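You operate a simulated robot arm through the tools that you are given. There is no shell and no other tool. Be economical: measure what you need, move in short steps, check, and stop when the job is done.

You run a simulated two-armed robot. Do the job below in one go: nothing can be reset, and whatever is moved stays where it is left.

## Task
On the teal table, fold the grey cloth in half, so that its two short edges meet.

Only the result counts: the job must be done as asked and must still hold three seconds after the hand-in. Knocking over, shifting, dropping, spilling or breaking anything else fails it. Flat cloth is picked up by pressing the open fingertips on it (5 to 10 N) and closing them slowly along it; thin cloth reads only 2 to 8 mm in the jaws.

## Robot
Two 7-joint arms with two-finger parallel grippers on one trunk, on a base that drives. Base frame: it is fixed to the floor where the robot stands at the start and does not move with it; the origin is under the middle of the robot, x ahead of it, y to its left, z up; the surface under the hand at the start is at about z = 800. Lengths are in mm, angles in degrees, forces in N, time in s.
The left shoulder is at the start at [70, 133, 1101], the right one opposite. With the tool pointing down near the work surface each hand reaches from about 180 to 640 mm from the robot's upright axis, wherever it stands, measured 20 degrees to its own side. Places, roughly: teal table [900, -100, 800]. Payload 1.57 kg a hand.
The TCP of each hand is the grasp point between the finger pads, 30 mm short of the fingertips. In the tool frame z runs along the fingers and y along their closing line. Largest opening 80 mm; finger width 17, thickness 12; the body of the gripper, 40 by 82 mm, starts 80 mm behind the TCP.
Orientation is told as [roll, pitch, yaw] about the base's x, y, z axes, in that order, counted from this pose: with the fingers straight down and closing along the base's y, the tool's x points along the base's -x, its y along +y and its z along -z.

## Interface
- The arms move only by the tool nudge_tool. It takes "left_plan", "right_plan" or both (then of equal length, played together; a hand with none holds still); each is a list of rows, each a list of 6 numbers: the shift along the tool's x, y, z in units of 20 mm (1.0 is 20 mm), then the turn, a rotation vector about the tool's x, y, z in units of 6 degrees (1.0 is 6 degrees). In form: [[tx, ty, tz, rx, ry, rz], ...]. A call has 1 to 8 rows; each row shifts and turns the commanded pose from where the row before left it, along the tool's axes as they then stand. "left_grip" and "right_grip" are, for a hand that has rows, the opening, from 0 (shut) to 1 (fully open), set as the call begins (left out, the last holds). A call with a number of a shift or a turn outside -1 to 1 is refused whole. A row lasts 0.2 s, in which the tool goes at most 50 mm and 8.6 degrees; a call with a longer step from one row to the next is refused whole, and so is a gripper value outside its range. Where a pose cannot be reached the arm comes as near as it can. A force on the tool above 40 N (or 10 N above the force at the start of the call, whichever is more), or a blocked arm, ends the call early, and 0.2 s more pass. The fingers move at their own pace (about 153 mm/s each) and stop on an object; they squeeze with about 34 N. The grip force told is the motor's: it shows also when the fingers shut on nothing. Time passes only in rows, and 0.2 s behind the last, so rows that do not move let the fingers close. It gives the time, the measured TCP pose, the force on the tool (base axes), the opening and the grip force at its end, in the units of the frame above (readings bear some noise), with the torque about the TCP (base axes, N m) and any sound that the robot's microphone picked up, and new pictures: "show" is both (left out), scene, wrist or none (wrist: the cameras of the hands that moved).
- Cameras (640 x 400 px; columns grow to the right, rows downward): "scene" is now at [130.6, 1.6, 1311.4]; the picture's right is [-0.01, -1.00, 0.00], its down [-0.74, 0.01, -0.68] and it looks along [0.68, -0.01, -0.74] (base axes); focal length 266 px, centre (320, 200). "left" rides on the left gripper at [72, 7, -122] in its tool frame; the picture's right is [-0.09, 1.00, 0.00], its down [-0.84, -0.08, -0.54] and it looks along [-0.54, -0.05, 0.84] (tool axes); focal length 238 px, centre (320, 200). "right" rides on the right gripper at [72, -7, -122] in its tool frame; the picture's right is [0.09, 1.00, 0.00], its down [-0.84, 0.08, -0.54] and it looks along [-0.54, 0.05, 0.84] (tool axes); focal length 238 px, centre (320, 200). There is no depth. A picture from a camera that has moved, and an enlarged one, comes with that camera's place and axes in the base frame and with its lens.
- raise_lower(by): slides the trunk up (or, below 0, down) by that many mm; the arms and the scene camera ride with it, the base frame stays. It gives what a move gives, with no picture.
- roll_base(legs): drives the robot by 1 to 6 legs, each [ahead, left, turn to the left] in mm, mm and degrees, along the robot's own axes; the way and the turn of a leg run together, so that a leg with both is an arc; at most 1500 mm and 180 degrees a leg. The arms and the cameras ride along, it lands a little off, and it stops where it bumps. It gives what a move gives, and a new picture of the scene camera.
- head_to(pan, tilt): turns the head with the scene camera to pan (to the left, within 86 degrees either way) and tilt (down, from -29 to 69), counted from straight ahead of the robot. It gives what a move gives, and a new picture of the scene camera.
- inspect(camera, box): a new picture of the part [left, top, right, bottom] of that camera's present view, enlarged. No time passes.
- sign_off(): hands the job in; it is judged then, once.

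Go step by step. Nothing tells you exact positions but the pictures and the camera data: compare them with the known pose of the tool, close in by small moves and look again before you grip or let go. The budget is 120 turns and 260 pictures, counting those below and the enlarged ones. Unless the task says otherwise, let go and move clear before handing in, and close with one line.

The tools are called after "Emit:" by a JSON object that holds its "name" and its "arguments". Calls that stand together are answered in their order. nudge_tool: Moves the arms, as the interface text tells. Its arguments: {"type":"object","properties":{"left_plan":{"type":"array","items":{"type":"array","items":{"type":"number"}}},"left_grip":{"type":"number"},"right_plan":{"type":"array","items":{"type":"array","items":{"type":"number"}}},"right_grip":{"type":"number"},"show":{"type":"string","enum":["both","scene","wrist","none"]}},"required":[]} The other tools are called the same way: raise_lower (by) slides the trunk up or down; roll_base (legs) drives the base; head_to (pan, tilt) turns the head that bears the scene camera; inspect (camera, box) takes an enlarged picture of a part of a camera's view; sign_off () hands the job in.

At the start:

```text
t: 0.0
left_tcp_pos: [514.7, 160.5, 978.5]
left_tool_rot: [0.0, -0.1, -0.1]
left_force: [0.8, 0.2, -0.3]
left_ft_torque: [-0.03, 0.0, -0.01]
left_width: 80.0
left_finger_force: 0.0
right_tcp_pos: [404.5, -239.0, 1042.2]
right_tool_rot: [0.0, 0.0, 0.0]
right_force: [-0.4, 0.6, 0.4]
right_ft_torque: [0.01, 0.0, -0.01]
right_width: 79.9
right_finger_force: 0.1
trunk travel left (down, up): [-675.0, 265.0]
robot x, y, heading: [-1.8, -2.7, -0.0]
head pan, tilt: [-0.5, 47.4]
```

scene: 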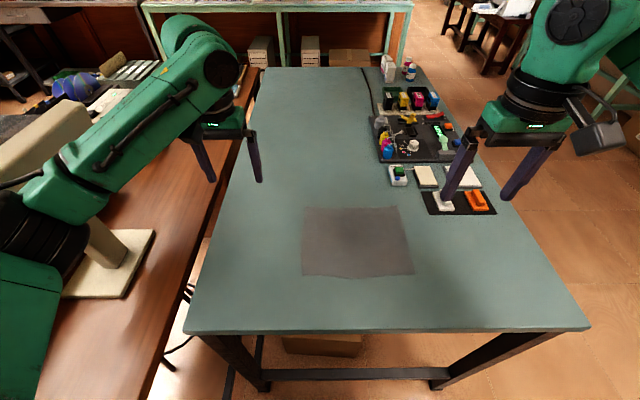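
right: 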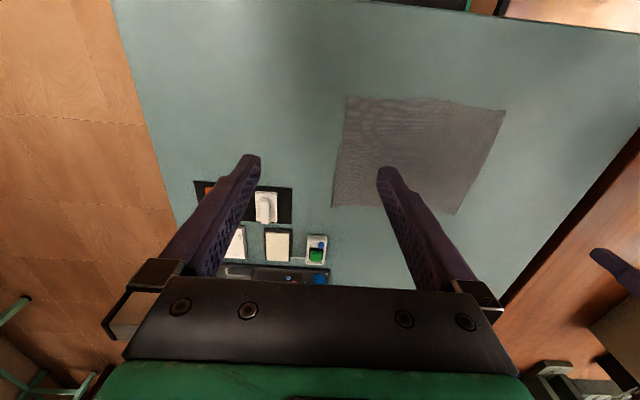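
left: 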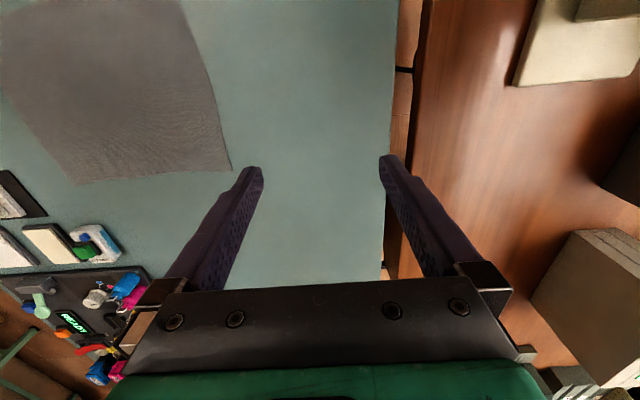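

The cloth lies at about x 390–573, y −200–37, with its short edges running along x at y≈−200 and y≈+36. I will zoom in to pin down the corners.

Emit:
{"name": "inspect", "arguments": {"camera": "scene", "box": [280, 180, 440, 280]}}

```text
4.00 times, centred on (360, 230) of scene
camera zoom: at [130.6, 1.6, 1311.4], right [-0.01, -1.0, 0.0], down [-0.74, 0.01, -0.68], along [0.68, -0.01, -0.74], focal length 1064 px, centre (160, 80)
```

zoom: 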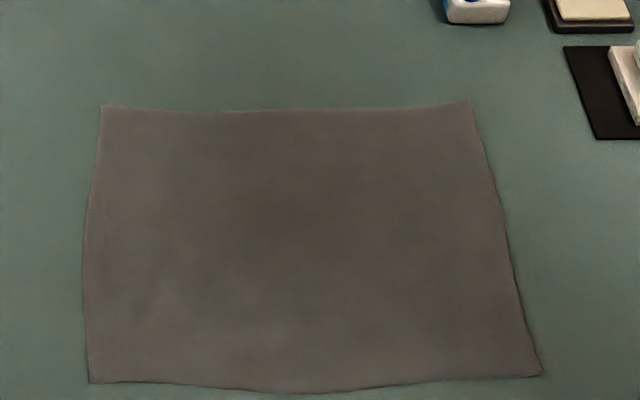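

Corners come out near (581,−201), (579,33), (391,−200) and (388,35). I plan to take the right short edge (y≈−200) with both hands, the right hand far and the left hand near, and carry it left. First I bring the hands closer.

Emit:
{"name": "nudge_tool", "arguments": {"right_plan": [[-0.94, 0.31, 0.5, 0, 0, 0], [-0.94, 0.31, 0.5, 0, 0, 0], [-0.94, 0.31, 0.5, 0, 0, 0], [-0.94, 0.31, 0.5, 0, 0, 0], [-0.94, 0.31, 0.5, 0, 0, 0], [-0.94, 0.31, 0.5, 0, 0, 0], [-0.94, 0.31, 0.5, 0, 0, 0], [-0.94, 0.31, 0.5, 0, 0, 0]], "left_plan": [[0.625, -0.8, 0, 0, 0, 0], [0.625, -0.8, 0, 0, 0, 0], [0.625, -0.8, 0, 0, 0, 0], [0.625, -0.8, 0, 0, 0, 0], [0.625, -0.8, 0, 0, 0, 0], [0.625, -0.8, 0, 0, 0, 0], [0.625, -0.8, 0, 0, 0, 0], [0.625, -0.8, 0, 0, 0, 0]], "show": "scene"}}

Emit:
{"name": "nudge_tool", "arguments": {"right_plan": [[0, 0, 0, 0, 0, 1], [0, 0, 0, 0, 0, 1], [0, 0, 0, 0, 0, 1], [0, 0, 0, 0, 0, 1], [0, 0, 0, 0, 0, 1], [0, 0, 0, 0, 0, 1], [0, 0, 0, 0, 0, 1], [0, 0, 0, 0, 0, 1]], "left_plan": [[0, 0, 0, 0, 0, 1], [0, 0, 0, 0, 0, 1], [0, 0, 0, 0, 0, 1], [0, 0, 0, 0, 0, 1], [0, 0, 0, 0, 0, 1], [0, 0, 0, 0, 0, 1], [0, 0, 0, 0, 0, 1], [0, 0, 0, 0, 0, 1]], "show": "none"}}

Emit:
{"name": "nudge_tool", "arguments": {"right_plan": [[0, 0, 0, 0, 0, 1], [0, 0, 0, 0, 0, 1], [0, 0, 0, 0, 0, 1], [0, 0, 0, 0, 0, 1], [0, 0, 0, 0, 0, 1], [0, 0, 0, 0, 0, 1], [0, 0, 0, 0, 0, 1]], "left_plan": [[0, 0, 0, 0, 0, 1], [0, 0, 0, 0, 0, 1], [0, 0, 0, 0, 0, 1], [0, 0, 0, 0, 0, 1], [0, 0, 0, 0, 0, 1], [0, 0, 0, 0, 0, 1], [0, 0, 0, 0, 0, 1]], "show": "scene"}}

```text
t: 1.8
left_tcp_pos: [415.8, 33.6, 978.5]
left_tool_rot: [0.0, 0.0, 0.1]
left_force: [0.5, -0.2, 0.5]
left_ft_torque: [0.0, 0.02, -0.02]
left_width: 80.1
left_finger_force: 0.1
right_tcp_pos: [554.2, -188.3, 961.8]
right_tool_rot: [-0.1, 0.1, 0.0]
right_force: [-0.5, 0.1, -0.5]
right_ft_torque: [-0.02, 0.02, 0.01]
right_width: 79.9
right_finger_force: 0.0
trunk travel left (down, up): [-675.0, 265.0]
robot x, y, heading: [3.0, 0.8, 0.2]
head pan, tilt: [-0.5, 47.4]
camera scene: at [131.2, 1.8, 1311.3], right [-0.01, -1.0, 0.0], down [-0.74, 0.01, -0.68], along [0.68, -0.01, -0.74], focal length 266 px, centre (320, 200)
```

scene: 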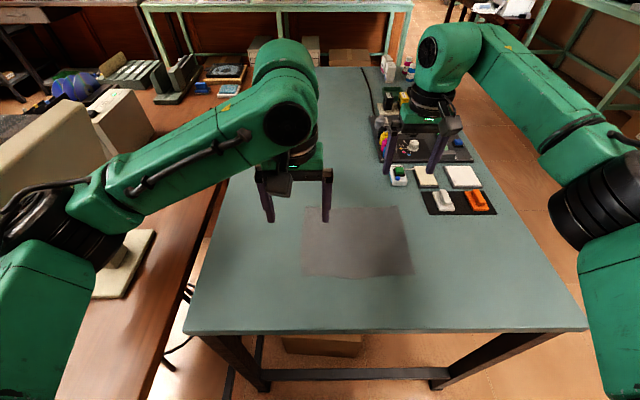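

```text
t: 3.6
left_tcp_pos: [415.3, 33.8, 980.0]
left_tool_rot: [-0.1, 0.0, -48.0]
left_force: [-0.1, -0.1, 0.5]
left_ft_torque: [-0.01, 0.01, -0.02]
left_width: 79.8
left_finger_force: 0.0
right_tcp_pos: [555.4, -189.3, 962.7]
right_tool_rot: [0.0, 0.0, -48.1]
right_force: [0.0, 0.2, 0.1]
right_ft_torque: [0.02, 0.0, 0.01]
right_width: 80.0
right_finger_force: 0.0
trunk travel left (down, up): [-675.0, 265.0]
robot x, y, heading: [-3.0, 2.3, -0.2]
head pan, tilt: [-0.5, 47.4]
```

```text
t: 5.2
left_tcp_pos: [414.3, 34.0, 978.2]
left_tool_rot: [0.1, -0.1, -90.1]
left_force: [0.3, -0.6, 0.1]
left_ft_torque: [-0.01, -0.01, 0.01]
left_width: 79.9
left_finger_force: 0.0
right_tcp_pos: [555.1, -190.2, 962.3]
right_tool_rot: [0.0, -0.1, -90.0]
right_force: [0.1, 0.2, 0.2]
right_ft_torque: [0.01, 0.0, 0.01]
right_width: 79.9
right_finger_force: 0.0
trunk travel left (down, up): [-675.0, 265.0]
robot x, y, heading: [-0.3, -4.1, -0.0]
head pan, tilt: [-0.5, 47.4]
camera scene: at [130.6, 1.6, 1311.4], right [-0.01, -1.0, 0.0], down [-0.74, 0.01, -0.68], along [0.68, -0.01, -0.74], focal length 266 px, centre (320, 200)
```

scene: 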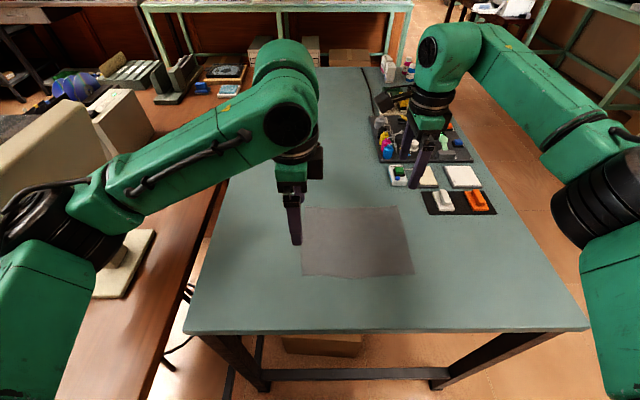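

Both hands have turned well and the elbows stay outward. Next the left hand goes over the near right corner while the right hand lowers to a hover.

Emit:
{"name": "nudge_tool", "arguments": {"left_plan": [[-1, 0, 0.3, 0, 0, 0], [-1, 0, 0.3, 0, 0, 0], [-1, 0, 0.3, 0, 0, 0], [-1, 0, 0.3, 0, 0, 0], [-1, 0, 0.3, 0, 0, 0], [-1, 0, 0.3, 0, 0, 0], [-1, 0, 0.3, 0, 0, 0], [-1, 0, 0.3, 0, 0, 0]], "right_plan": [[0, 0, 0.5, 0, 0, 0], [0, 0, 0.5, 0, 0, 0], [0, 0, 0.5, 0, 0, 0], [0, 0, 0.5, 0, 0, 0], [0, 0, 0.5, 0, 0, 0], [0, 0, 0.5, 0, 0, 0], [0, 0, 0.5, 0, 0, 0], [0, 0, 0.5, 0, 0, 0]], "left_grip": 0.5, "right_grip": 0.5, "show": "scene"}}

Emit:
{"name": "nudge_tool", "arguments": {"left_plan": [[-0.8, 0, 0.4, 0, 0, 0], [-0.8, 0, 0.4, 0, 0, 0], [-0.8, 0, 0.4, 0, 0, 0], [-0.8, 0, 0.4, 0, 0, 0], [0, 0, 0.4, 0, 0, 0], [0, 0, 0.4, 0, 0, 0]], "show": "both"}}

```text
t: 7.0
left_tcp_pos: [415.1, -128.9, 931.3]
left_tool_rot: [0.0, 0.1, -89.8]
left_force: [0.2, 0.8, -0.4]
left_ft_torque: [0.0, 0.0, 0.0]
left_width: 40.2
left_finger_force: 0.0
right_tcp_pos: [555.0, -190.3, 882.7]
right_tool_rot: [0.0, 0.0, -90.1]
right_force: [-0.6, 0.0, 0.5]
right_ft_torque: [0.03, 0.0, 0.02]
right_width: 40.0
right_finger_force: 0.1
trunk travel left (down, up): [-675.0, 265.0]
robot x, y, heading: [0.6, 0.0, -0.1]
head pan, tilt: [-0.5, 47.4]
camera scene: at [130.7, 0.4, 1311.4], right [-0.01, -1.0, 0.0], down [-0.74, 0.01, -0.68], along [0.68, -0.01, -0.74], focal length 266 px, centre (320, 200)
```

scene: 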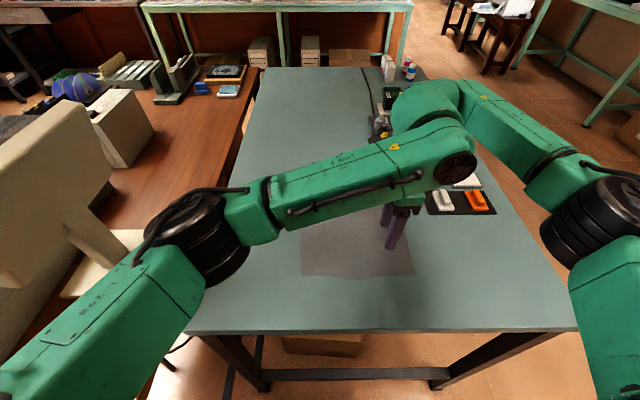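

```text
t: 8.4
left_tcp_pos: [415.9, -191.4, 882.4]
left_tool_rot: [0.0, 0.0, -90.0]
left_force: [-0.2, 0.1, 0.0]
left_ft_torque: [0.02, -0.01, -0.02]
left_width: 40.0
left_finger_force: 0.1
right_tcp_pos: [555.3, -190.0, 882.5]
right_tool_rot: [0.0, 0.1, -89.9]
right_force: [-0.4, -0.6, 0.1]
right_ft_torque: [0.01, 0.04, 0.0]
right_width: 40.0
right_finger_force: 0.0
trunk travel left (down, up): [-675.0, 265.0]
robot x, y, heading: [0.8, 2.9, 0.0]
head pan, tilt: [-0.5, 47.4]
camera scene: at [130.6, 1.2, 1311.4], right [-0.01, -1.0, 0.0], down [-0.74, 0.01, -0.68], along [0.68, -0.01, -0.74], focal length 266 px, centre (320, 200)
camera left: at [421.7, -118.6, 1004.4], right [1.0, -0.09, 0.0], down [-0.08, -0.84, 0.54], along [-0.05, -0.54, -0.84], focal length 238 px, centre (320, 200)
```

scene: 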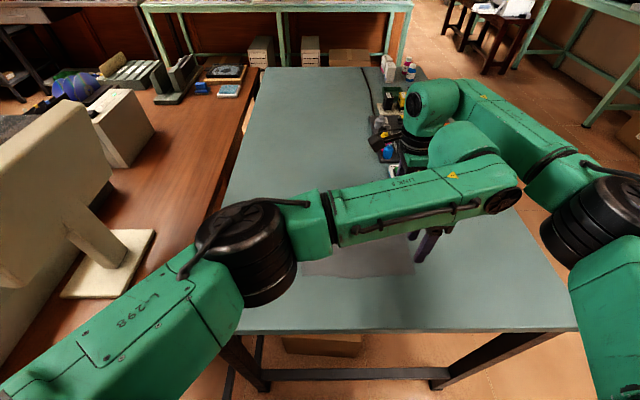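
left: 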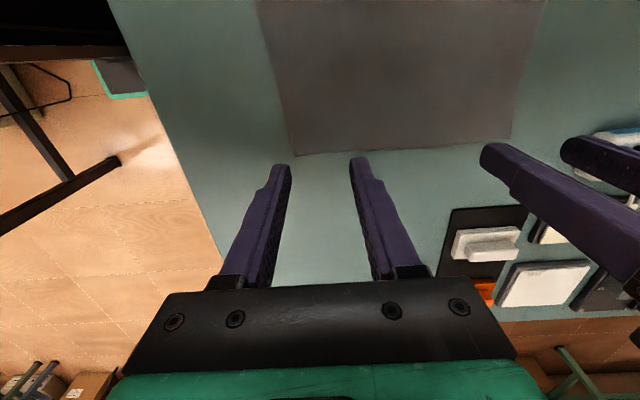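

The left camera confirms the edge at y≈−202, with corners at x 391 and 583. Now I narrow the fingers and come down to just above the cloth.

Emit:
{"name": "nudge_tool", "arguments": {"left_plan": [[0, 0.2, 0.55, 0, 0, 0], [0, 0, 0.55, 0, 0, 0], [0, 0, 0.55, 0, 0, 0], [0, 0, 0.55, 0, 0, 0]], "right_plan": [[0, -0.15, 0.55, 0, 0, 0], [0, 0, 0.55, 0, 0, 0], [0, 0, 0.55, 0, 0, 0], [0, 0, 0.55, 0, 0, 0]], "left_grip": 0.4, "right_grip": 0.4, "show": "wrist"}}

Emit:
{"name": "nudge_tool", "arguments": {"left_plan": [[0, 0, 0.12, 0, 0, 0]], "right_plan": [[0, 0, 0.12, 0, 0, 0]], "show": "none"}}

Emit:
{"name": "nudge_tool", "arguments": {"left_plan": [[0, 0, 0.1, 0, 0, 0]], "right_plan": [[0, 0, 0.1, 0, 0, 0]], "show": "none"}}

```text
t: 9.4
left_tcp_pos: [418.5, -191.5, 838.1]
left_tool_rot: [0.0, 0.0, -89.9]
left_force: [0.3, 0.1, 0.0]
left_ft_torque: [0.01, -0.04, -0.01]
left_width: 32.1
left_finger_force: 0.0
right_tcp_pos: [552.9, -189.8, 838.3]
right_tool_rot: [0.0, -0.1, -90.0]
right_force: [-0.3, 0.7, 0.2]
right_ft_torque: [-0.04, 0.03, -0.02]
right_width: 32.0
right_finger_force: 0.1
trunk travel left (down, up): [-675.0, 265.0]
robot x, y, heading: [3.4, 2.9, 0.1]
head pan, tilt: [-0.5, 47.4]
camera right: at [545.1, -118.1, 960.5], right [1.0, 0.09, 0.0], down [0.08, -0.84, 0.54], along [0.05, -0.54, -0.84], focal length 238 px, centre (320, 200)
camera left: at [424.6, -118.1, 961.1], right [1.0, -0.09, 0.0], down [-0.08, -0.84, 0.54], along [-0.05, -0.54, -0.84], focal length 238 px, centre (320, 200)
```

right: 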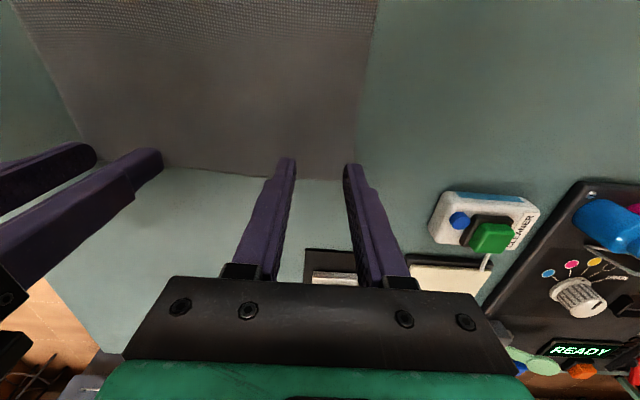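
left: 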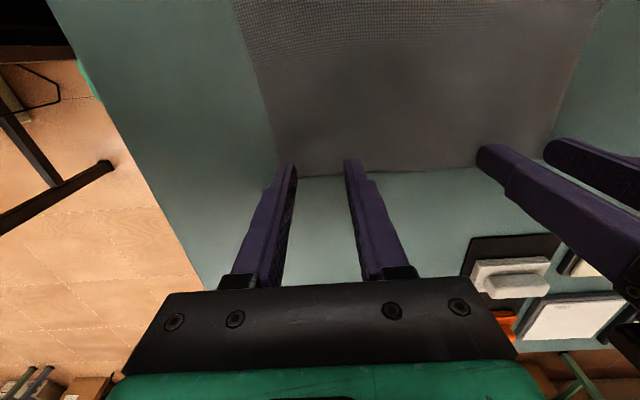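

```text
t: 9.8
left_tcp_pos: [417.0, -191.5, 837.0]
left_tool_rot: [0.0, 0.0, -90.0]
left_force: [0.1, 0.5, 0.1]
left_ft_torque: [0.02, 0.02, 0.02]
left_width: 32.2
left_finger_force: 0.1
right_tcp_pos: [551.1, -188.8, 836.2]
right_tool_rot: [0.0, 0.0, -90.0]
right_force: [0.4, 0.6, 0.5]
right_ft_torque: [0.01, 0.01, 0.02]
right_width: 32.2
right_finger_force: 0.0
trunk travel left (down, up): [-675.0, 265.0]
robot x, y, heading: [2.2, -0.1, -0.1]
head pan, tilt: [-0.5, 47.4]
```

```text
t: 10.2
left_tcp_pos: [417.9, -191.0, 834.8]
left_tool_rot: [0.0, -0.1, -90.0]
left_force: [0.2, 0.1, -0.1]
left_ft_torque: [-0.01, 0.0, 0.02]
left_width: 32.0
left_finger_force: 0.0
right_tcp_pos: [552.3, -190.9, 833.0]
right_tool_rot: [0.0, 0.0, -89.9]
right_force: [0.1, 0.1, -1.1]
right_ft_torque: [0.05, 0.01, -0.02]
right_width: 31.7
right_finger_force: 0.1
trunk travel left (down, up): [-675.0, 265.0]
robot x, y, heading: [-1.0, 0.3, 0.3]
head pan, tilt: [-0.5, 47.4]
```

The fingertips sit right over the edge inside both corners. I go on down in small steps until the force shows.

Emit:
{"name": "nudge_tool", "arguments": {"left_plan": [[0, 0, 0.1, 0, 0, 0]], "right_plan": [[0, 0, 0.1, 0, 0, 0]], "show": "none"}}

Emit:
{"name": "nudge_tool", "arguments": {"left_plan": [[0, 0, 0.1, 0, 0, 0]], "right_plan": [[0, 0, 0.1, 0, 0, 0]], "show": "none"}}

```text
t: 10.6
left_tcp_pos: [419.3, -190.3, 832.9]
left_tool_rot: [-0.1, 0.0, -90.0]
left_force: [0.1, -0.4, 0.3]
left_ft_torque: [0.01, 0.03, 0.01]
left_width: 32.2
left_finger_force: 0.0
right_tcp_pos: [553.1, -189.8, 833.6]
right_tool_rot: [0.1, 0.0, -89.9]
right_force: [-0.6, 0.2, 0.5]
right_ft_torque: [-0.02, 0.02, 0.0]
right_width: 31.9
right_finger_force: 0.1
trunk travel left (down, up): [-675.0, 265.0]
robot x, y, heading: [5.0, 2.2, -0.1]
head pan, tilt: [-0.5, 47.4]
```

```text
t: 11.0
left_tcp_pos: [419.0, -190.0, 831.7]
left_tool_rot: [-0.1, -0.1, -89.9]
left_force: [0.2, 0.2, 2.9]
left_ft_torque: [0.01, -0.04, 0.0]
left_width: 31.9
left_finger_force: 0.1
right_tcp_pos: [550.8, -190.6, 831.7]
right_tool_rot: [0.1, 0.0, -90.0]
right_force: [0.9, 0.0, 2.8]
right_ft_torque: [-0.04, -0.01, 0.01]
right_width: 31.8
right_finger_force: 0.1
trunk travel left (down, up): [-675.0, 265.0]
robot x, y, heading: [1.3, -2.1, -0.1]
head pan, tilt: [-0.5, 47.4]
```

Emit:
{"name": "nudge_tool", "arguments": {"left_plan": [[0, 0, 0.08, 0, 0, 0]], "right_plan": [[0, 0, 0.08, 0, 0, 0]], "show": "none"}}

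```text
t: 11.4
left_tcp_pos: [416.5, -190.6, 831.9]
left_tool_rot: [0.1, -0.2, -89.9]
left_force: [2.4, -1.1, 11.6]
left_ft_torque: [0.0, 0.09, 0.02]
left_width: 31.1
left_finger_force: 0.0
right_tcp_pos: [550.2, -189.8, 830.6]
right_tool_rot: [0.3, 0.1, -90.0]
right_force: [1.2, -2.1, 10.9]
right_ft_torque: [-0.09, 0.12, 0.02]
right_width: 31.3
right_finger_force: 0.1
trunk travel left (down, up): [-675.0, 265.0]
robot x, y, heading: [1.2, 2.2, -0.1]
head pan, tilt: [-0.5, 47.4]
```

Contact is about 11 N, so I ease off slightly and start closing slowly.

Emit:
{"name": "nudge_tool", "arguments": {"left_plan": [[0, 0, -0.02, 0, 0, 0]], "right_plan": [[0, 0, -0.02, 0, 0, 0]], "left_grip": 0.33, "right_grip": 0.33, "show": "none"}}

Emit:
{"name": "nudge_tool", "arguments": {"left_plan": [[0, 0, 0, 0, 0, 0]], "right_plan": [[0, 0, 0, 0, 0, 0]], "left_grip": 0.26, "right_grip": 0.26, "show": "wrist"}}

```text
t: 11.8
left_tcp_pos: [414.9, -190.5, 831.4]
left_tool_rot: [0.2, 0.0, -90.0]
left_force: [0.9, -0.6, 12.2]
left_ft_torque: [-0.05, 0.08, 0.01]
left_width: 24.6
left_finger_force: 0.1
right_tcp_pos: [549.6, -189.6, 831.3]
right_tool_rot: [0.1, 0.0, -90.0]
right_force: [0.6, 0.3, 11.5]
right_ft_torque: [-0.01, 0.06, 0.0]
right_width: 25.1
right_finger_force: 0.0
trunk travel left (down, up): [-675.0, 265.0]
robot x, y, heading: [1.5, -0.6, 0.0]
head pan, tilt: [-0.5, 47.4]
```

```text
t: 12.2
left_tcp_pos: [416.4, -190.9, 830.9]
left_tool_rot: [0.2, -0.1, -90.0]
left_force: [1.0, -1.7, 11.9]
left_ft_torque: [-0.03, 0.14, 0.01]
left_width: 18.6
left_finger_force: 0.1
right_tcp_pos: [549.5, -189.2, 829.8]
right_tool_rot: [0.2, 0.1, -90.0]
right_force: [0.9, -0.8, 11.1]
right_ft_torque: [-0.06, 0.11, 0.04]
right_width: 19.4
right_finger_force: 0.0
trunk travel left (down, up): [-675.0, 265.0]
robot x, y, heading: [1.3, -1.5, -0.1]
head pan, tilt: [-0.5, 47.4]
camera right: at [541.9, -116.6, 953.0], right [1.0, 0.09, 0.0], down [0.08, -0.84, 0.54], along [0.05, -0.54, -0.84], focal length 238 px, centre (320, 200)
camera left: at [421.8, -116.6, 953.0], right [1.0, -0.09, 0.0], down [-0.08, -0.84, 0.54], along [-0.05, -0.54, -0.84], focal length 238 px, centre (320, 200)
```

right: 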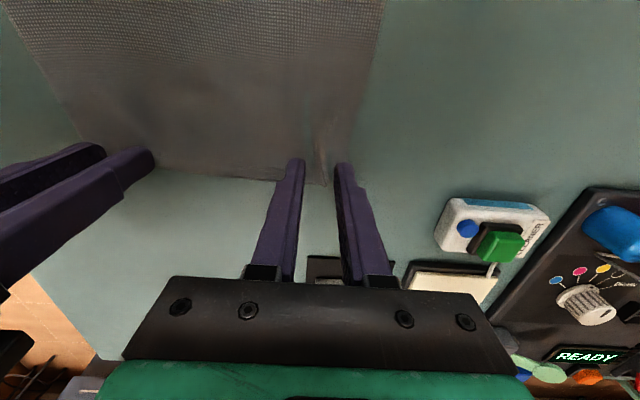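
left: 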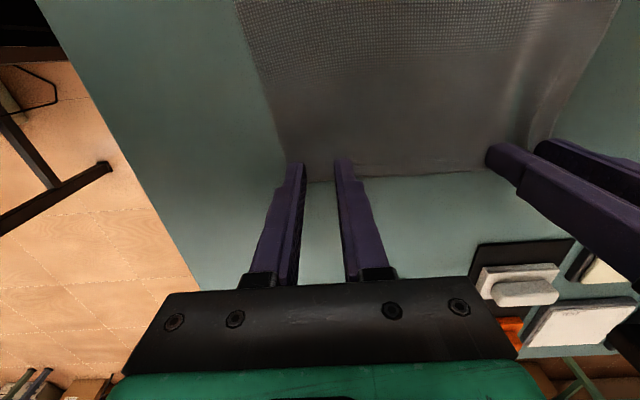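

Ridges are forming between the fingers, so I keep closing.

Emit:
{"name": "nudge_tool", "arguments": {"left_plan": [[0, 0, 0, 0, 0, 0]], "right_plan": [[0, 0, 0, 0, 0, 0]], "left_grip": 0.17, "right_grip": 0.17, "show": "none"}}

Emit:
{"name": "nudge_tool", "arguments": {"left_plan": [[0, 0, 0, 0, 0, 0]], "right_plan": [[0, 0, 0, 0, 0, 0]], "left_grip": 0.08, "right_grip": 0.08, "show": "none"}}

Emit:
{"name": "nudge_tool", "arguments": {"left_plan": [[0, 0, 0, 0, 0, 0], [0, 0, 0, 0, 0, 0]], "right_plan": [[0, 0, 0, 0, 0, 0], [0, 0, 0, 0, 0, 0]], "left_grip": 0, "right_grip": 0, "show": "wrist"}}

```text
t: 12.6
left_tcp_pos: [414.7, -189.9, 831.8]
left_tool_rot: [0.2, -0.1, -90.0]
left_force: [0.6, -0.1, 12.2]
left_ft_torque: [-0.01, 0.07, 0.01]
left_width: 12.0
left_finger_force: 0.1
right_tcp_pos: [548.7, -189.4, 832.2]
right_tool_rot: [0.2, -0.1, -90.0]
right_force: [-1.6, -0.1, 12.7]
right_ft_torque: [-0.03, 0.09, 0.06]
right_width: 12.7
right_finger_force: 0.1
trunk travel left (down, up): [-675.0, 265.0]
robot x, y, heading: [1.2, -0.2, 0.1]
head pan, tilt: [-0.5, 47.4]
```

```text
t: 13.0
left_tcp_pos: [416.0, -189.9, 832.6]
left_tool_rot: [0.1, -0.2, -90.0]
left_force: [-0.4, -0.4, 12.6]
left_ft_torque: [0.0, 0.03, 0.03]
left_width: 5.2
left_finger_force: 0.1
right_tcp_pos: [549.0, -188.9, 832.0]
right_tool_rot: [0.2, -0.1, -90.0]
right_force: [-1.4, 0.4, 12.0]
right_ft_torque: [-0.02, 0.05, 0.04]
right_width: 6.4
right_finger_force: 0.0
trunk travel left (down, up): [-675.0, 265.0]
robot x, y, heading: [-2.7, 1.7, -0.2]
head pan, tilt: [-0.5, 47.4]
```

```text
t: 13.6
left_tcp_pos: [416.2, -189.6, 831.2]
left_tool_rot: [0.1, -0.1, -90.1]
left_force: [-1.7, -0.2, 12.3]
left_ft_torque: [-0.02, 0.05, -0.02]
left_width: 0.2
left_finger_force: 21.3
right_tcp_pos: [548.6, -189.8, 831.1]
right_tool_rot: [0.2, -0.1, -90.0]
right_force: [-1.3, -0.1, 11.3]
right_ft_torque: [-0.01, 0.06, 0.0]
right_width: 2.0
right_finger_force: 23.7
trunk travel left (down, up): [-675.0, 265.0]
robot x, y, heading: [1.5, -3.2, -0.1]
head pan, tilt: [-0.5, 47.4]
camera right: at [541.4, -116.6, 953.0], right [1.0, 0.09, 0.0], down [0.08, -0.84, 0.54], along [0.05, -0.54, -0.84], focal length 238 px, centre (320, 200)
camera left: at [421.3, -116.5, 953.0], right [1.0, -0.09, 0.0], down [-0.08, -0.84, 0.54], along [-0.05, -0.54, -0.84], focal length 238 px, centre (320, 200)
```

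right: 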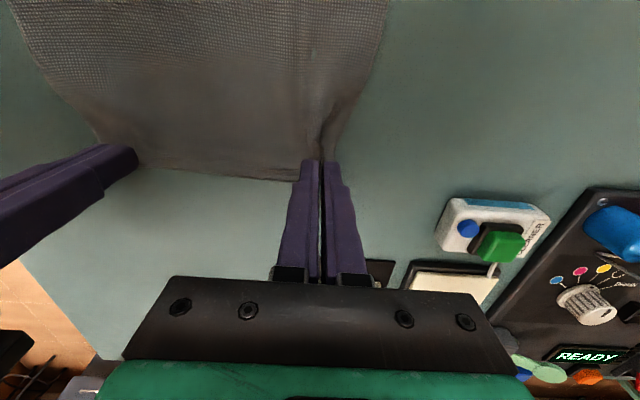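
left: 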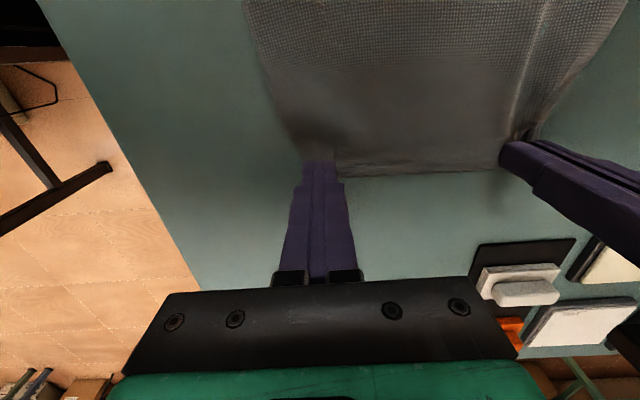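

The right hand has the cloth (2.0 mm), but the left reads 0.2 mm and slipped. I lift the left, reopen a bit further in, and look again.

Emit:
{"name": "nudge_tool", "arguments": {"left_plan": [[0, 0, -0.6, 0, 0, 0], [0.2, 0.25, 0, 0, 0, 0], [0, 0, 0.2, 0, 0, 0]], "left_grip": 0.45, "show": "wrist"}}

```text
t: 14.4
left_tcp_pos: [421.6, -185.5, 840.3]
left_tool_rot: [0.1, -0.1, -89.8]
left_force: [0.0, -0.5, -0.2]
left_ft_torque: [-0.01, 0.02, 0.0]
left_width: 36.0
left_finger_force: 0.1
right_tcp_pos: [548.7, -189.2, 831.0]
right_tool_rot: [0.2, 0.0, -90.0]
right_force: [-0.9, 1.0, 16.6]
right_ft_torque: [0.0, 0.08, 0.01]
right_width: 1.9
right_finger_force: 23.8
trunk travel left (down, up): [-675.0, 265.0]
robot x, y, heading: [-1.2, 1.4, -0.1]
head pan, tilt: [-0.5, 47.4]
camera left: at [427.0, -112.7, 960.8], right [1.0, -0.09, 0.0], down [-0.08, -0.84, 0.54], along [-0.05, -0.54, -0.84], focal length 238 px, centre (320, 200)
```

left: 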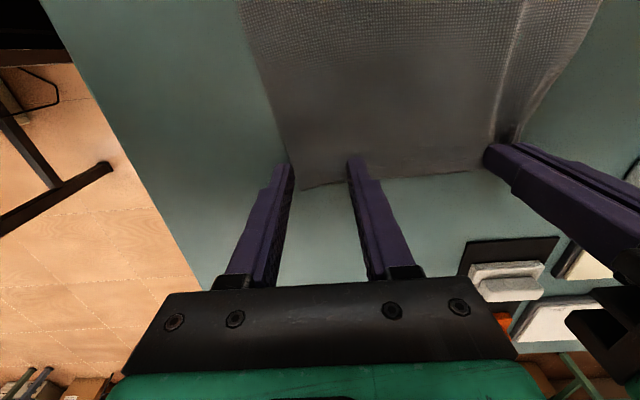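

The corner has moved to about x 403, so the outer finger would miss the cloth. I shift the left hand 15 mm inward and press again.

Emit:
{"name": "nudge_tool", "arguments": {"left_plan": [[-0.15, 0.75, 0, 0, 0, 0], [0, 0, 0.28, 0, 0, 0], [0, 0, 0.1, 0, 0, 0]], "left_grip": 0.42, "show": "wrist"}}

Emit:
{"name": "nudge_tool", "arguments": {"left_plan": [[0, 0, 0.07, 0, 0, 0]], "show": "none"}}

```text
t: 15.2
left_tcp_pos: [432.3, -182.1, 831.6]
left_tool_rot: [0.2, -0.2, -90.0]
left_force: [-0.1, -0.3, 5.0]
left_ft_torque: [0.01, 0.12, 0.01]
left_width: 33.9
left_finger_force: 0.5
left hand out of reach, approached as far as the arm can: row 1
right_tcp_pos: [550.0, -188.8, 830.8]
right_tool_rot: [0.1, -0.2, -90.1]
right_force: [-0.2, 0.5, 15.8]
right_ft_torque: [-0.03, 0.04, -0.01]
right_width: 1.9
right_finger_force: 23.7
trunk travel left (down, up): [-675.0, 265.0]
robot x, y, heading: [-0.2, 1.1, 0.3]
head pan, tilt: [-0.5, 47.4]
camera left: at [437.0, -109.1, 953.1], right [1.0, -0.09, 0.0], down [-0.08, -0.84, 0.54], along [-0.05, -0.54, -0.84], focal length 238 px, centre (320, 200)
```

left: 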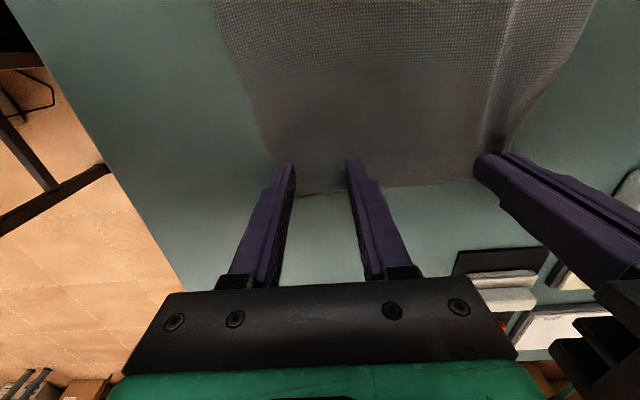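

```text
t: 15.6
left_tcp_pos: [431.6, -182.1, 831.1]
left_tool_rot: [0.4, -0.2, -90.0]
left_force: [0.6, 2.3, 23.1]
left_ft_torque: [0.05, 0.55, -0.05]
left_width: 33.8
left_finger_force: 0.0
right_tcp_pos: [549.0, -187.6, 832.1]
right_tool_rot: [0.2, -0.3, -90.0]
right_force: [1.8, -0.7, 10.3]
right_ft_torque: [-0.04, -0.06, -0.01]
right_width: 1.8
right_finger_force: 23.5
trunk travel left (down, up): [-675.0, 265.0]
robot x, y, heading: [-0.1, 0.4, -0.0]
head pan, tilt: [-0.5, 47.4]
```

The left finger is just on the cloth but pressing at 23 N. I ease off a little and close slowly.

Emit:
{"name": "nudge_tool", "arguments": {"left_plan": [[0, 0, -0.05, 0, 0, 0]], "show": "none"}}

Emit:
{"name": "nudge_tool", "arguments": {"left_plan": [[0, 0, 0, 0, 0, 0]], "left_grip": 0.34, "show": "none"}}

Emit:
{"name": "nudge_tool", "arguments": {"left_plan": [[0, 0, 0, 0, 0, 0]], "left_grip": 0.26, "show": "wrist"}}

```text
t: 16.0
left_tcp_pos: [431.4, -181.9, 830.9]
left_tool_rot: [0.3, -0.1, -90.0]
left_force: [0.0, 0.2, 23.4]
left_ft_torque: [0.02, 0.53, 0.0]
left_width: 33.4
left_finger_force: 0.1
right_tcp_pos: [548.7, -188.9, 831.4]
right_tool_rot: [0.1, -0.1, -90.1]
right_force: [0.7, -0.3, 8.7]
right_ft_torque: [-0.01, -0.07, 0.0]
right_width: 2.1
right_finger_force: 24.0
trunk travel left (down, up): [-675.0, 265.0]
robot x, y, heading: [-3.1, 3.7, -0.1]
head pan, tilt: [-0.5, 47.4]
```

```text
t: 16.4
left_tcp_pos: [429.6, -183.0, 830.9]
left_tool_rot: [0.4, -0.2, -90.0]
left_force: [0.0, -0.5, 25.8]
left_ft_torque: [-0.04, 0.53, -0.02]
left_width: 27.5
left_finger_force: 0.1
right_tcp_pos: [549.1, -189.0, 829.9]
right_tool_rot: [0.3, -0.1, -89.9]
right_force: [-0.5, -0.8, 6.3]
right_ft_torque: [-0.01, 0.02, 0.0]
right_width: 1.8
right_finger_force: 23.4
trunk travel left (down, up): [-675.0, 265.0]
robot x, y, heading: [-4.2, 1.4, 0.0]
head pan, tilt: [-0.5, 47.4]
```

```text
t: 16.8
left_tcp_pos: [431.1, -182.6, 831.7]
left_tool_rot: [0.3, -0.2, -89.9]
left_force: [-1.7, -1.3, 27.6]
left_ft_torque: [-0.03, 0.46, 0.02]
left_width: 21.5
left_finger_force: 0.5
right_tcp_pos: [547.9, -188.1, 831.3]
right_tool_rot: [0.2, 0.0, -90.0]
right_force: [-0.4, 1.0, 3.5]
right_ft_torque: [-0.01, -0.01, -0.03]
right_width: 1.7
right_finger_force: 23.8
trunk travel left (down, up): [-675.0, 265.0]
robot x, y, heading: [-3.2, 1.1, -0.1]
head pan, tilt: [-0.5, 47.4]
camera left: at [435.9, -109.1, 952.8], right [1.0, -0.09, 0.01], down [-0.08, -0.83, 0.54], along [-0.05, -0.54, -0.84], focal length 238 px, centre (320, 200)
```

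left: 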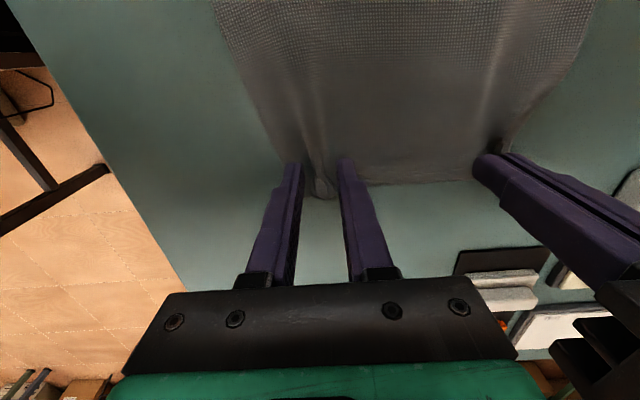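

A good ridge has formed on the left, so I finish closing.

Emit:
{"name": "nudge_tool", "arguments": {"left_plan": [[0, 0, -0.03, 0, 0, 0]], "left_grip": 0.16, "show": "none"}}

Emit:
{"name": "nudge_tool", "arguments": {"left_plan": [[0, 0, -0.03, 0, 0, 0]], "left_grip": 0.08, "show": "none"}}

Emit:
{"name": "nudge_tool", "arguments": {"left_plan": [[0, 0, 0, 0, 0, 0], [0, 0, 0, 0, 0, 0]], "left_grip": 0, "show": "both"}}

```text
t: 17.2
left_tcp_pos: [430.6, -181.9, 831.7]
left_tool_rot: [0.3, -0.1, -89.8]
left_force: [4.6, -2.2, 26.0]
left_ft_torque: [-0.03, 0.13, 0.02]
left_width: 9.3
left_finger_force: 0.1
right_tcp_pos: [549.6, -189.2, 831.6]
right_tool_rot: [0.2, -0.1, -90.1]
right_force: [-1.1, -0.4, 6.2]
right_ft_torque: [-0.02, 0.06, 0.0]
right_width: 1.9
right_finger_force: 24.0
trunk travel left (down, up): [-675.0, 265.0]
robot x, y, heading: [2.4, -0.8, -0.2]
head pan, tilt: [-0.5, 47.4]
```

```text
t: 17.6
left_tcp_pos: [430.5, -182.6, 830.8]
left_tool_rot: [0.3, -0.2, -89.9]
left_force: [3.4, -0.8, 21.7]
left_ft_torque: [-0.06, 0.05, -0.01]
left_width: 5.2
left_finger_force: 0.0
right_tcp_pos: [548.4, -189.3, 830.9]
right_tool_rot: [0.2, -0.2, -90.0]
right_force: [-1.7, -0.7, 7.1]
right_ft_torque: [-0.01, 0.08, -0.01]
right_width: 1.9
right_finger_force: 23.6
trunk travel left (down, up): [-675.0, 265.0]
robot x, y, heading: [1.8, 2.6, -0.1]
head pan, tilt: [-0.5, 47.4]
```

```text
t: 18.2
left_tcp_pos: [429.1, -181.9, 832.2]
left_tool_rot: [0.2, -0.1, -89.9]
left_force: [0.1, 1.0, 18.2]
left_ft_torque: [-0.03, 0.05, 0.01]
left_width: 1.7
left_finger_force: 23.2
right_tcp_pos: [549.7, -188.7, 831.1]
right_tool_rot: [0.2, -0.1, -90.0]
right_force: [-4.3, 0.4, 5.9]
right_ft_torque: [-0.03, 0.15, 0.0]
right_width: 2.1
right_finger_force: 24.1
trunk travel left (down, up): [-675.0, 265.0]
robot x, y, heading: [2.9, -2.4, -0.1]
head pan, tilt: [-0.5, 47.4]
camera scene: at [125.9, 3.2, 1311.9], right [-0.01, -1.0, 0.0], down [-0.73, 0.01, -0.68], along [0.68, -0.01, -0.73], focal length 266 px, centre (320, 200)
camera left: at [436.1, -109.0, 953.0], right [1.0, -0.09, 0.0], down [-0.08, -0.84, 0.54], along [-0.05, -0.54, -0.84], focal length 238 px, centre (320, 200)
```

scene: 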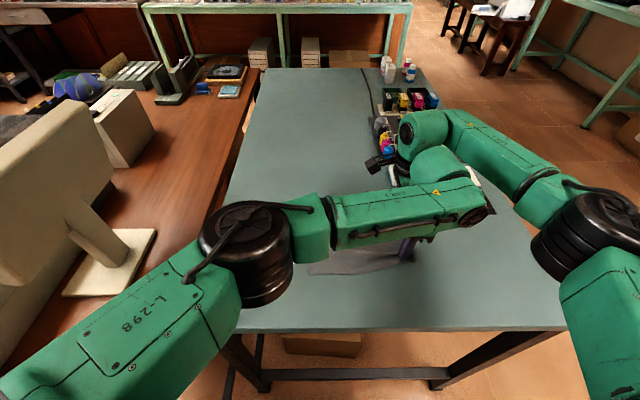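
left: 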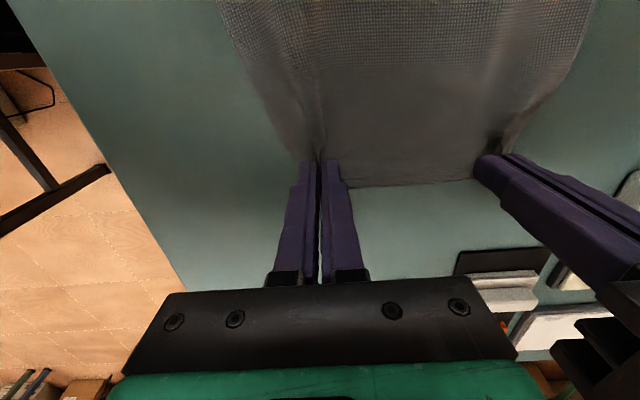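

Both hands now hold the edge (1.7 and 2.1 mm). I lift and start the arc to the left.

Emit:
{"name": "nudge_tool", "arguments": {"left_plan": [[0, 0, -0.5, 0, 0, 0], [0.2, 0, -1, 0, 0, 0], [0.8, 0, -1, 0, 0, 0]], "right_plan": [[0, 0, -0.5, 0, 0, 0], [0.2, 0, -1, 0, 0, 0], [0.8, 0, -1, 0, 0, 0]], "show": "both"}}

```text
t: 19.0
left_tcp_pos: [434.1, -163.4, 880.5]
left_tool_rot: [0.0, -0.1, -89.9]
left_force: [0.5, 0.1, -0.3]
left_ft_torque: [-0.03, -0.04, 0.04]
left_width: 1.8
left_finger_force: 23.6
right_tcp_pos: [552.7, -168.2, 877.9]
right_tool_rot: [-0.1, 0.0, -90.0]
right_force: [-0.2, 0.4, 0.5]
right_ft_torque: [-0.01, 0.05, 0.05]
right_width: 1.9
right_finger_force: 23.5
trunk travel left (down, up): [-675.0, 265.0]
robot x, y, heading: [3.5, 0.3, -0.0]
head pan, tilt: [-0.5, 47.4]
camera scene: at [131.3, 3.7, 1311.2], right [-0.01, -1.0, 0.0], down [-0.74, 0.01, -0.68], along [0.68, -0.01, -0.74], focal length 266 px, centre (320, 200)
camera right: at [545.5, -95.6, 1000.2], right [1.0, 0.09, 0.0], down [0.08, -0.84, 0.54], along [0.05, -0.54, -0.84], focal length 238 px, centre (320, 200)
camera left: at [440.5, -89.7, 1001.8], right [1.0, -0.09, 0.0], down [-0.08, -0.84, 0.54], along [-0.05, -0.54, -0.84], focal length 238 px, centre (320, 200)
```

scene: 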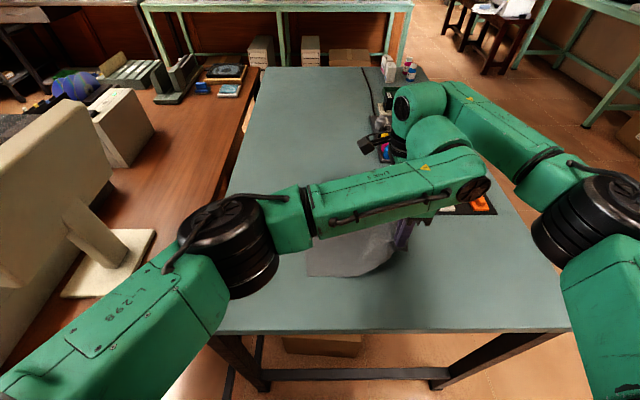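
right: 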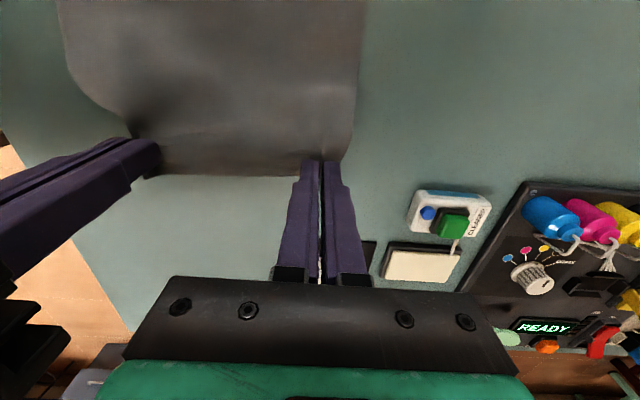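
left: 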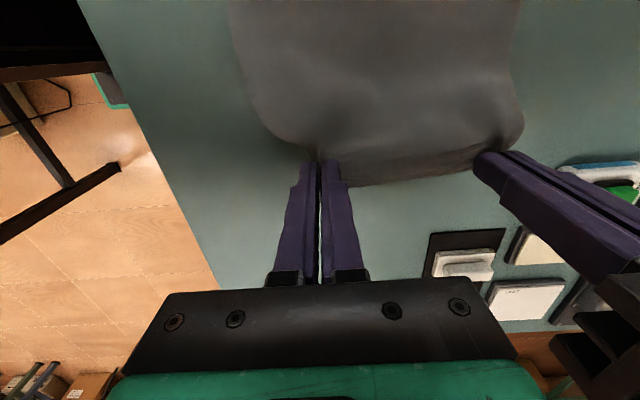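

Both hands hold and the cloth lifts cleanly. I carry it over the fold line, spreading the hands slightly.

Emit:
{"name": "nudge_tool", "arguments": {"left_plan": [[0.9, -0.1, -0.7, 0, 0, 0], [0.9, -0.1, -0.4, 0, 0, 0], [0.95, -0.1, -0.2, 0, 0, 0], [1, -0.1, 0, 0, 0, 0], [1, 0, 0, 0, 0, 0], [1, 0, 0.4, 0, 0, 0]], "right_plan": [[1, 0.1, -0.7, 0, 0, 0], [1, 0.1, -0.4, 0, 0, 0], [1, 0.05, -0.2, 0, 0, 0], [1, 0, 0, 0, 0, 0], [1, 0, 0, 0, 0, 0], [1, 0, 0.4, 0, 0, 0]], "show": "both"}}

```text
t: 20.4
left_tcp_pos: [427.0, -48.1, 897.2]
left_tool_rot: [0.1, -0.1, -89.9]
left_force: [18.5, 2.8, 0.0]
left_ft_torque: [0.1, -0.54, 0.15]
left_width: 1.8
left_finger_force: 23.2
right_tcp_pos: [555.9, -49.0, 897.5]
right_tool_rot: [-0.1, -0.1, -90.0]
right_force: [-17.5, -2.4, 0.2]
right_ft_torque: [-0.11, 0.53, 0.13]
right_width: 1.9
right_finger_force: 24.0
trunk travel left (down, up): [-675.0, 265.0]
robot x, y, heading: [-1.5, 3.5, -0.0]
head pan, tilt: [-0.5, 47.4]
camera scene: at [130.9, 3.5, 1311.4], right [-0.01, -1.0, 0.0], down [-0.74, 0.01, -0.68], along [0.68, -0.01, -0.74], focal length 266 px, centre (320, 200)
camera right: at [549.1, 24.7, 1020.0], right [1.0, 0.09, 0.0], down [0.08, -0.84, 0.54], along [0.05, -0.54, -0.84], focal length 238 px, centre (320, 200)
camera left: at [433.0, 26.0, 1019.7], right [1.0, -0.09, 0.0], down [-0.08, -0.84, 0.54], along [-0.05, -0.54, -0.84], focal length 238 px, centre (320, 200)
```

scene: 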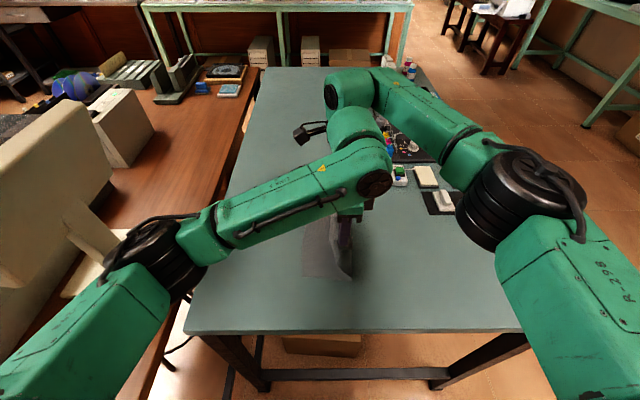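
right: 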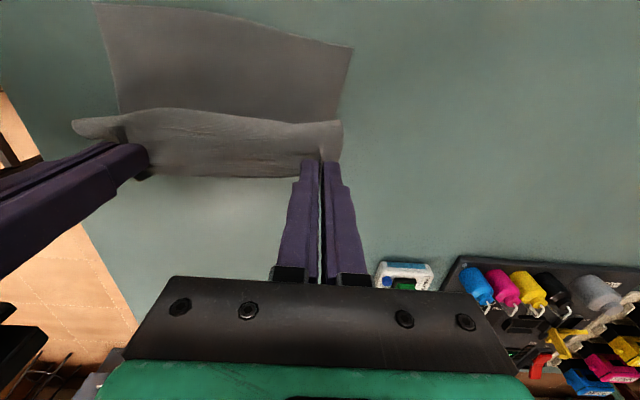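
left: 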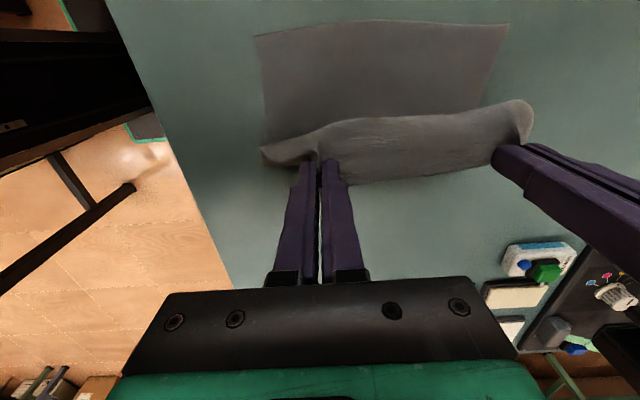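

The upper layer spans x≈389–567 and lines up with the bottom edge, which runs (384,37)–(575,27). I relax the cross tension and lower the edge onto y≈+32, with the pinch points at y≈16.

Emit:
{"name": "nudge_tool", "arguments": {"left_plan": [[0.8, 0.12, 0.4, 0, 0, 0], [0.8, 0, 0.6, 0, 0, 0], [0.8, 0, 0.7, 0, 0, 0]], "right_plan": [[0.8, -0.12, 0.4, 0, 0, 0], [0.8, 0, 0.6, 0, 0, 0], [0.8, 0, 0.7, 0, 0, 0]], "show": "both"}}

```text
t: 21.2
left_tcp_pos: [429.9, 0.1, 863.6]
left_tool_rot: [0.0, -0.1, -90.0]
left_force: [10.9, 1.8, 0.3]
left_ft_torque: [0.03, -0.38, 0.15]
left_width: 1.7
left_finger_force: 23.0
right_tcp_pos: [556.9, -0.7, 863.2]
right_tool_rot: [0.0, -0.2, -90.0]
right_force: [-11.7, -2.0, 0.6]
right_ft_torque: [-0.1, 0.41, 0.08]
right_width: 1.9
right_finger_force: 24.0
trunk travel left (down, up): [-675.0, 265.0]
robot x, y, heading: [-0.6, 3.0, 0.1]
head pan, tilt: [-0.5, 47.4]
camera scene: at [130.8, 2.9, 1311.4], right [-0.01, -1.0, 0.0], down [-0.74, 0.01, -0.68], along [0.68, -0.01, -0.74], focal length 266 px, centre (320, 200)
camera right: at [548.8, 71.8, 985.2], right [1.0, 0.09, 0.0], down [0.08, -0.84, 0.54], along [0.05, -0.54, -0.84], focal length 238 px, centre (320, 200)
camera left: at [435.9, 73.1, 985.5], right [1.0, -0.09, 0.0], down [-0.08, -0.84, 0.54], along [-0.05, -0.54, -0.84], focal length 238 px, centre (320, 200)
```

scene: 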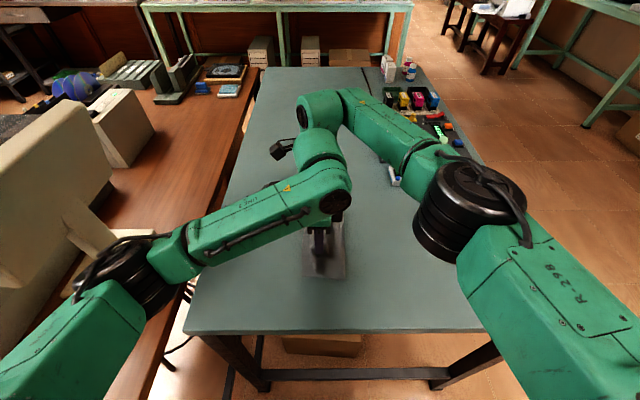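
right: 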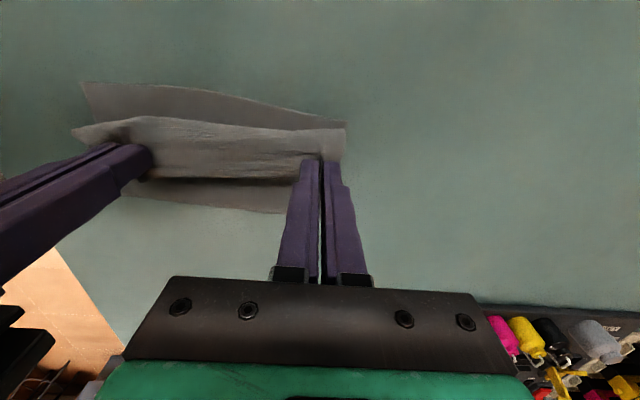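
left: 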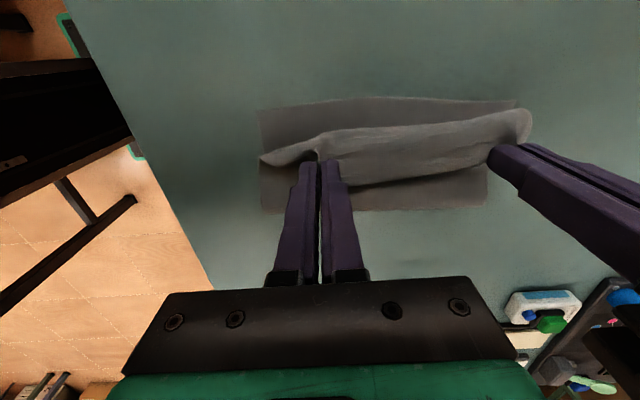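

The layers look a little odd behind the fingers, so I zoom in before placing.

Emit:
{"name": "inspect", "arguments": {"camera": "left", "box": [230, 70, 550, 270]}}

Emit:
{"name": "inspect", "arguments": {"camera": "scene", "box": [260, 190, 420, 290]}}

```text
2.00 times, centred on (390, 170) of left
camera zoom: at [435.9, 73.1, 985.5], right [1.0, -0.09, 0.0], down [-0.08, -0.84, 0.54], along [-0.05, -0.54, -0.84], focal length 477 px, centre (180, 260)
```

zoom: 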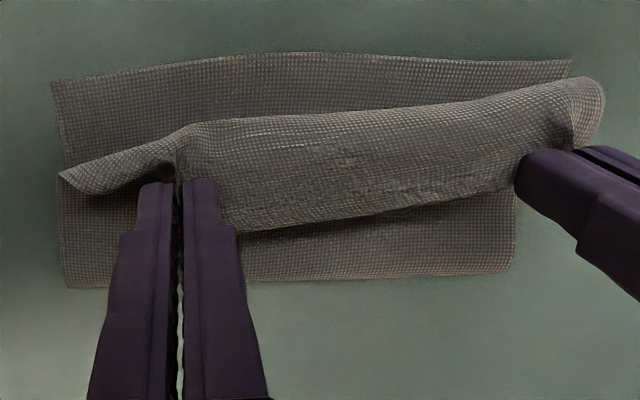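

```text
4.00 times, centred on (340, 240) of scene
camera zoom: at [130.8, 2.9, 1311.4], right [-0.01, -1.0, 0.0], down [-0.74, 0.01, -0.68], along [0.68, -0.01, -0.74], focal length 1064 px, centre (240, 40)
```

zoom: 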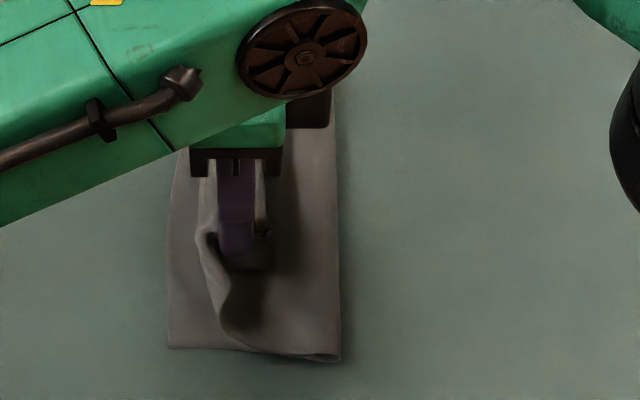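

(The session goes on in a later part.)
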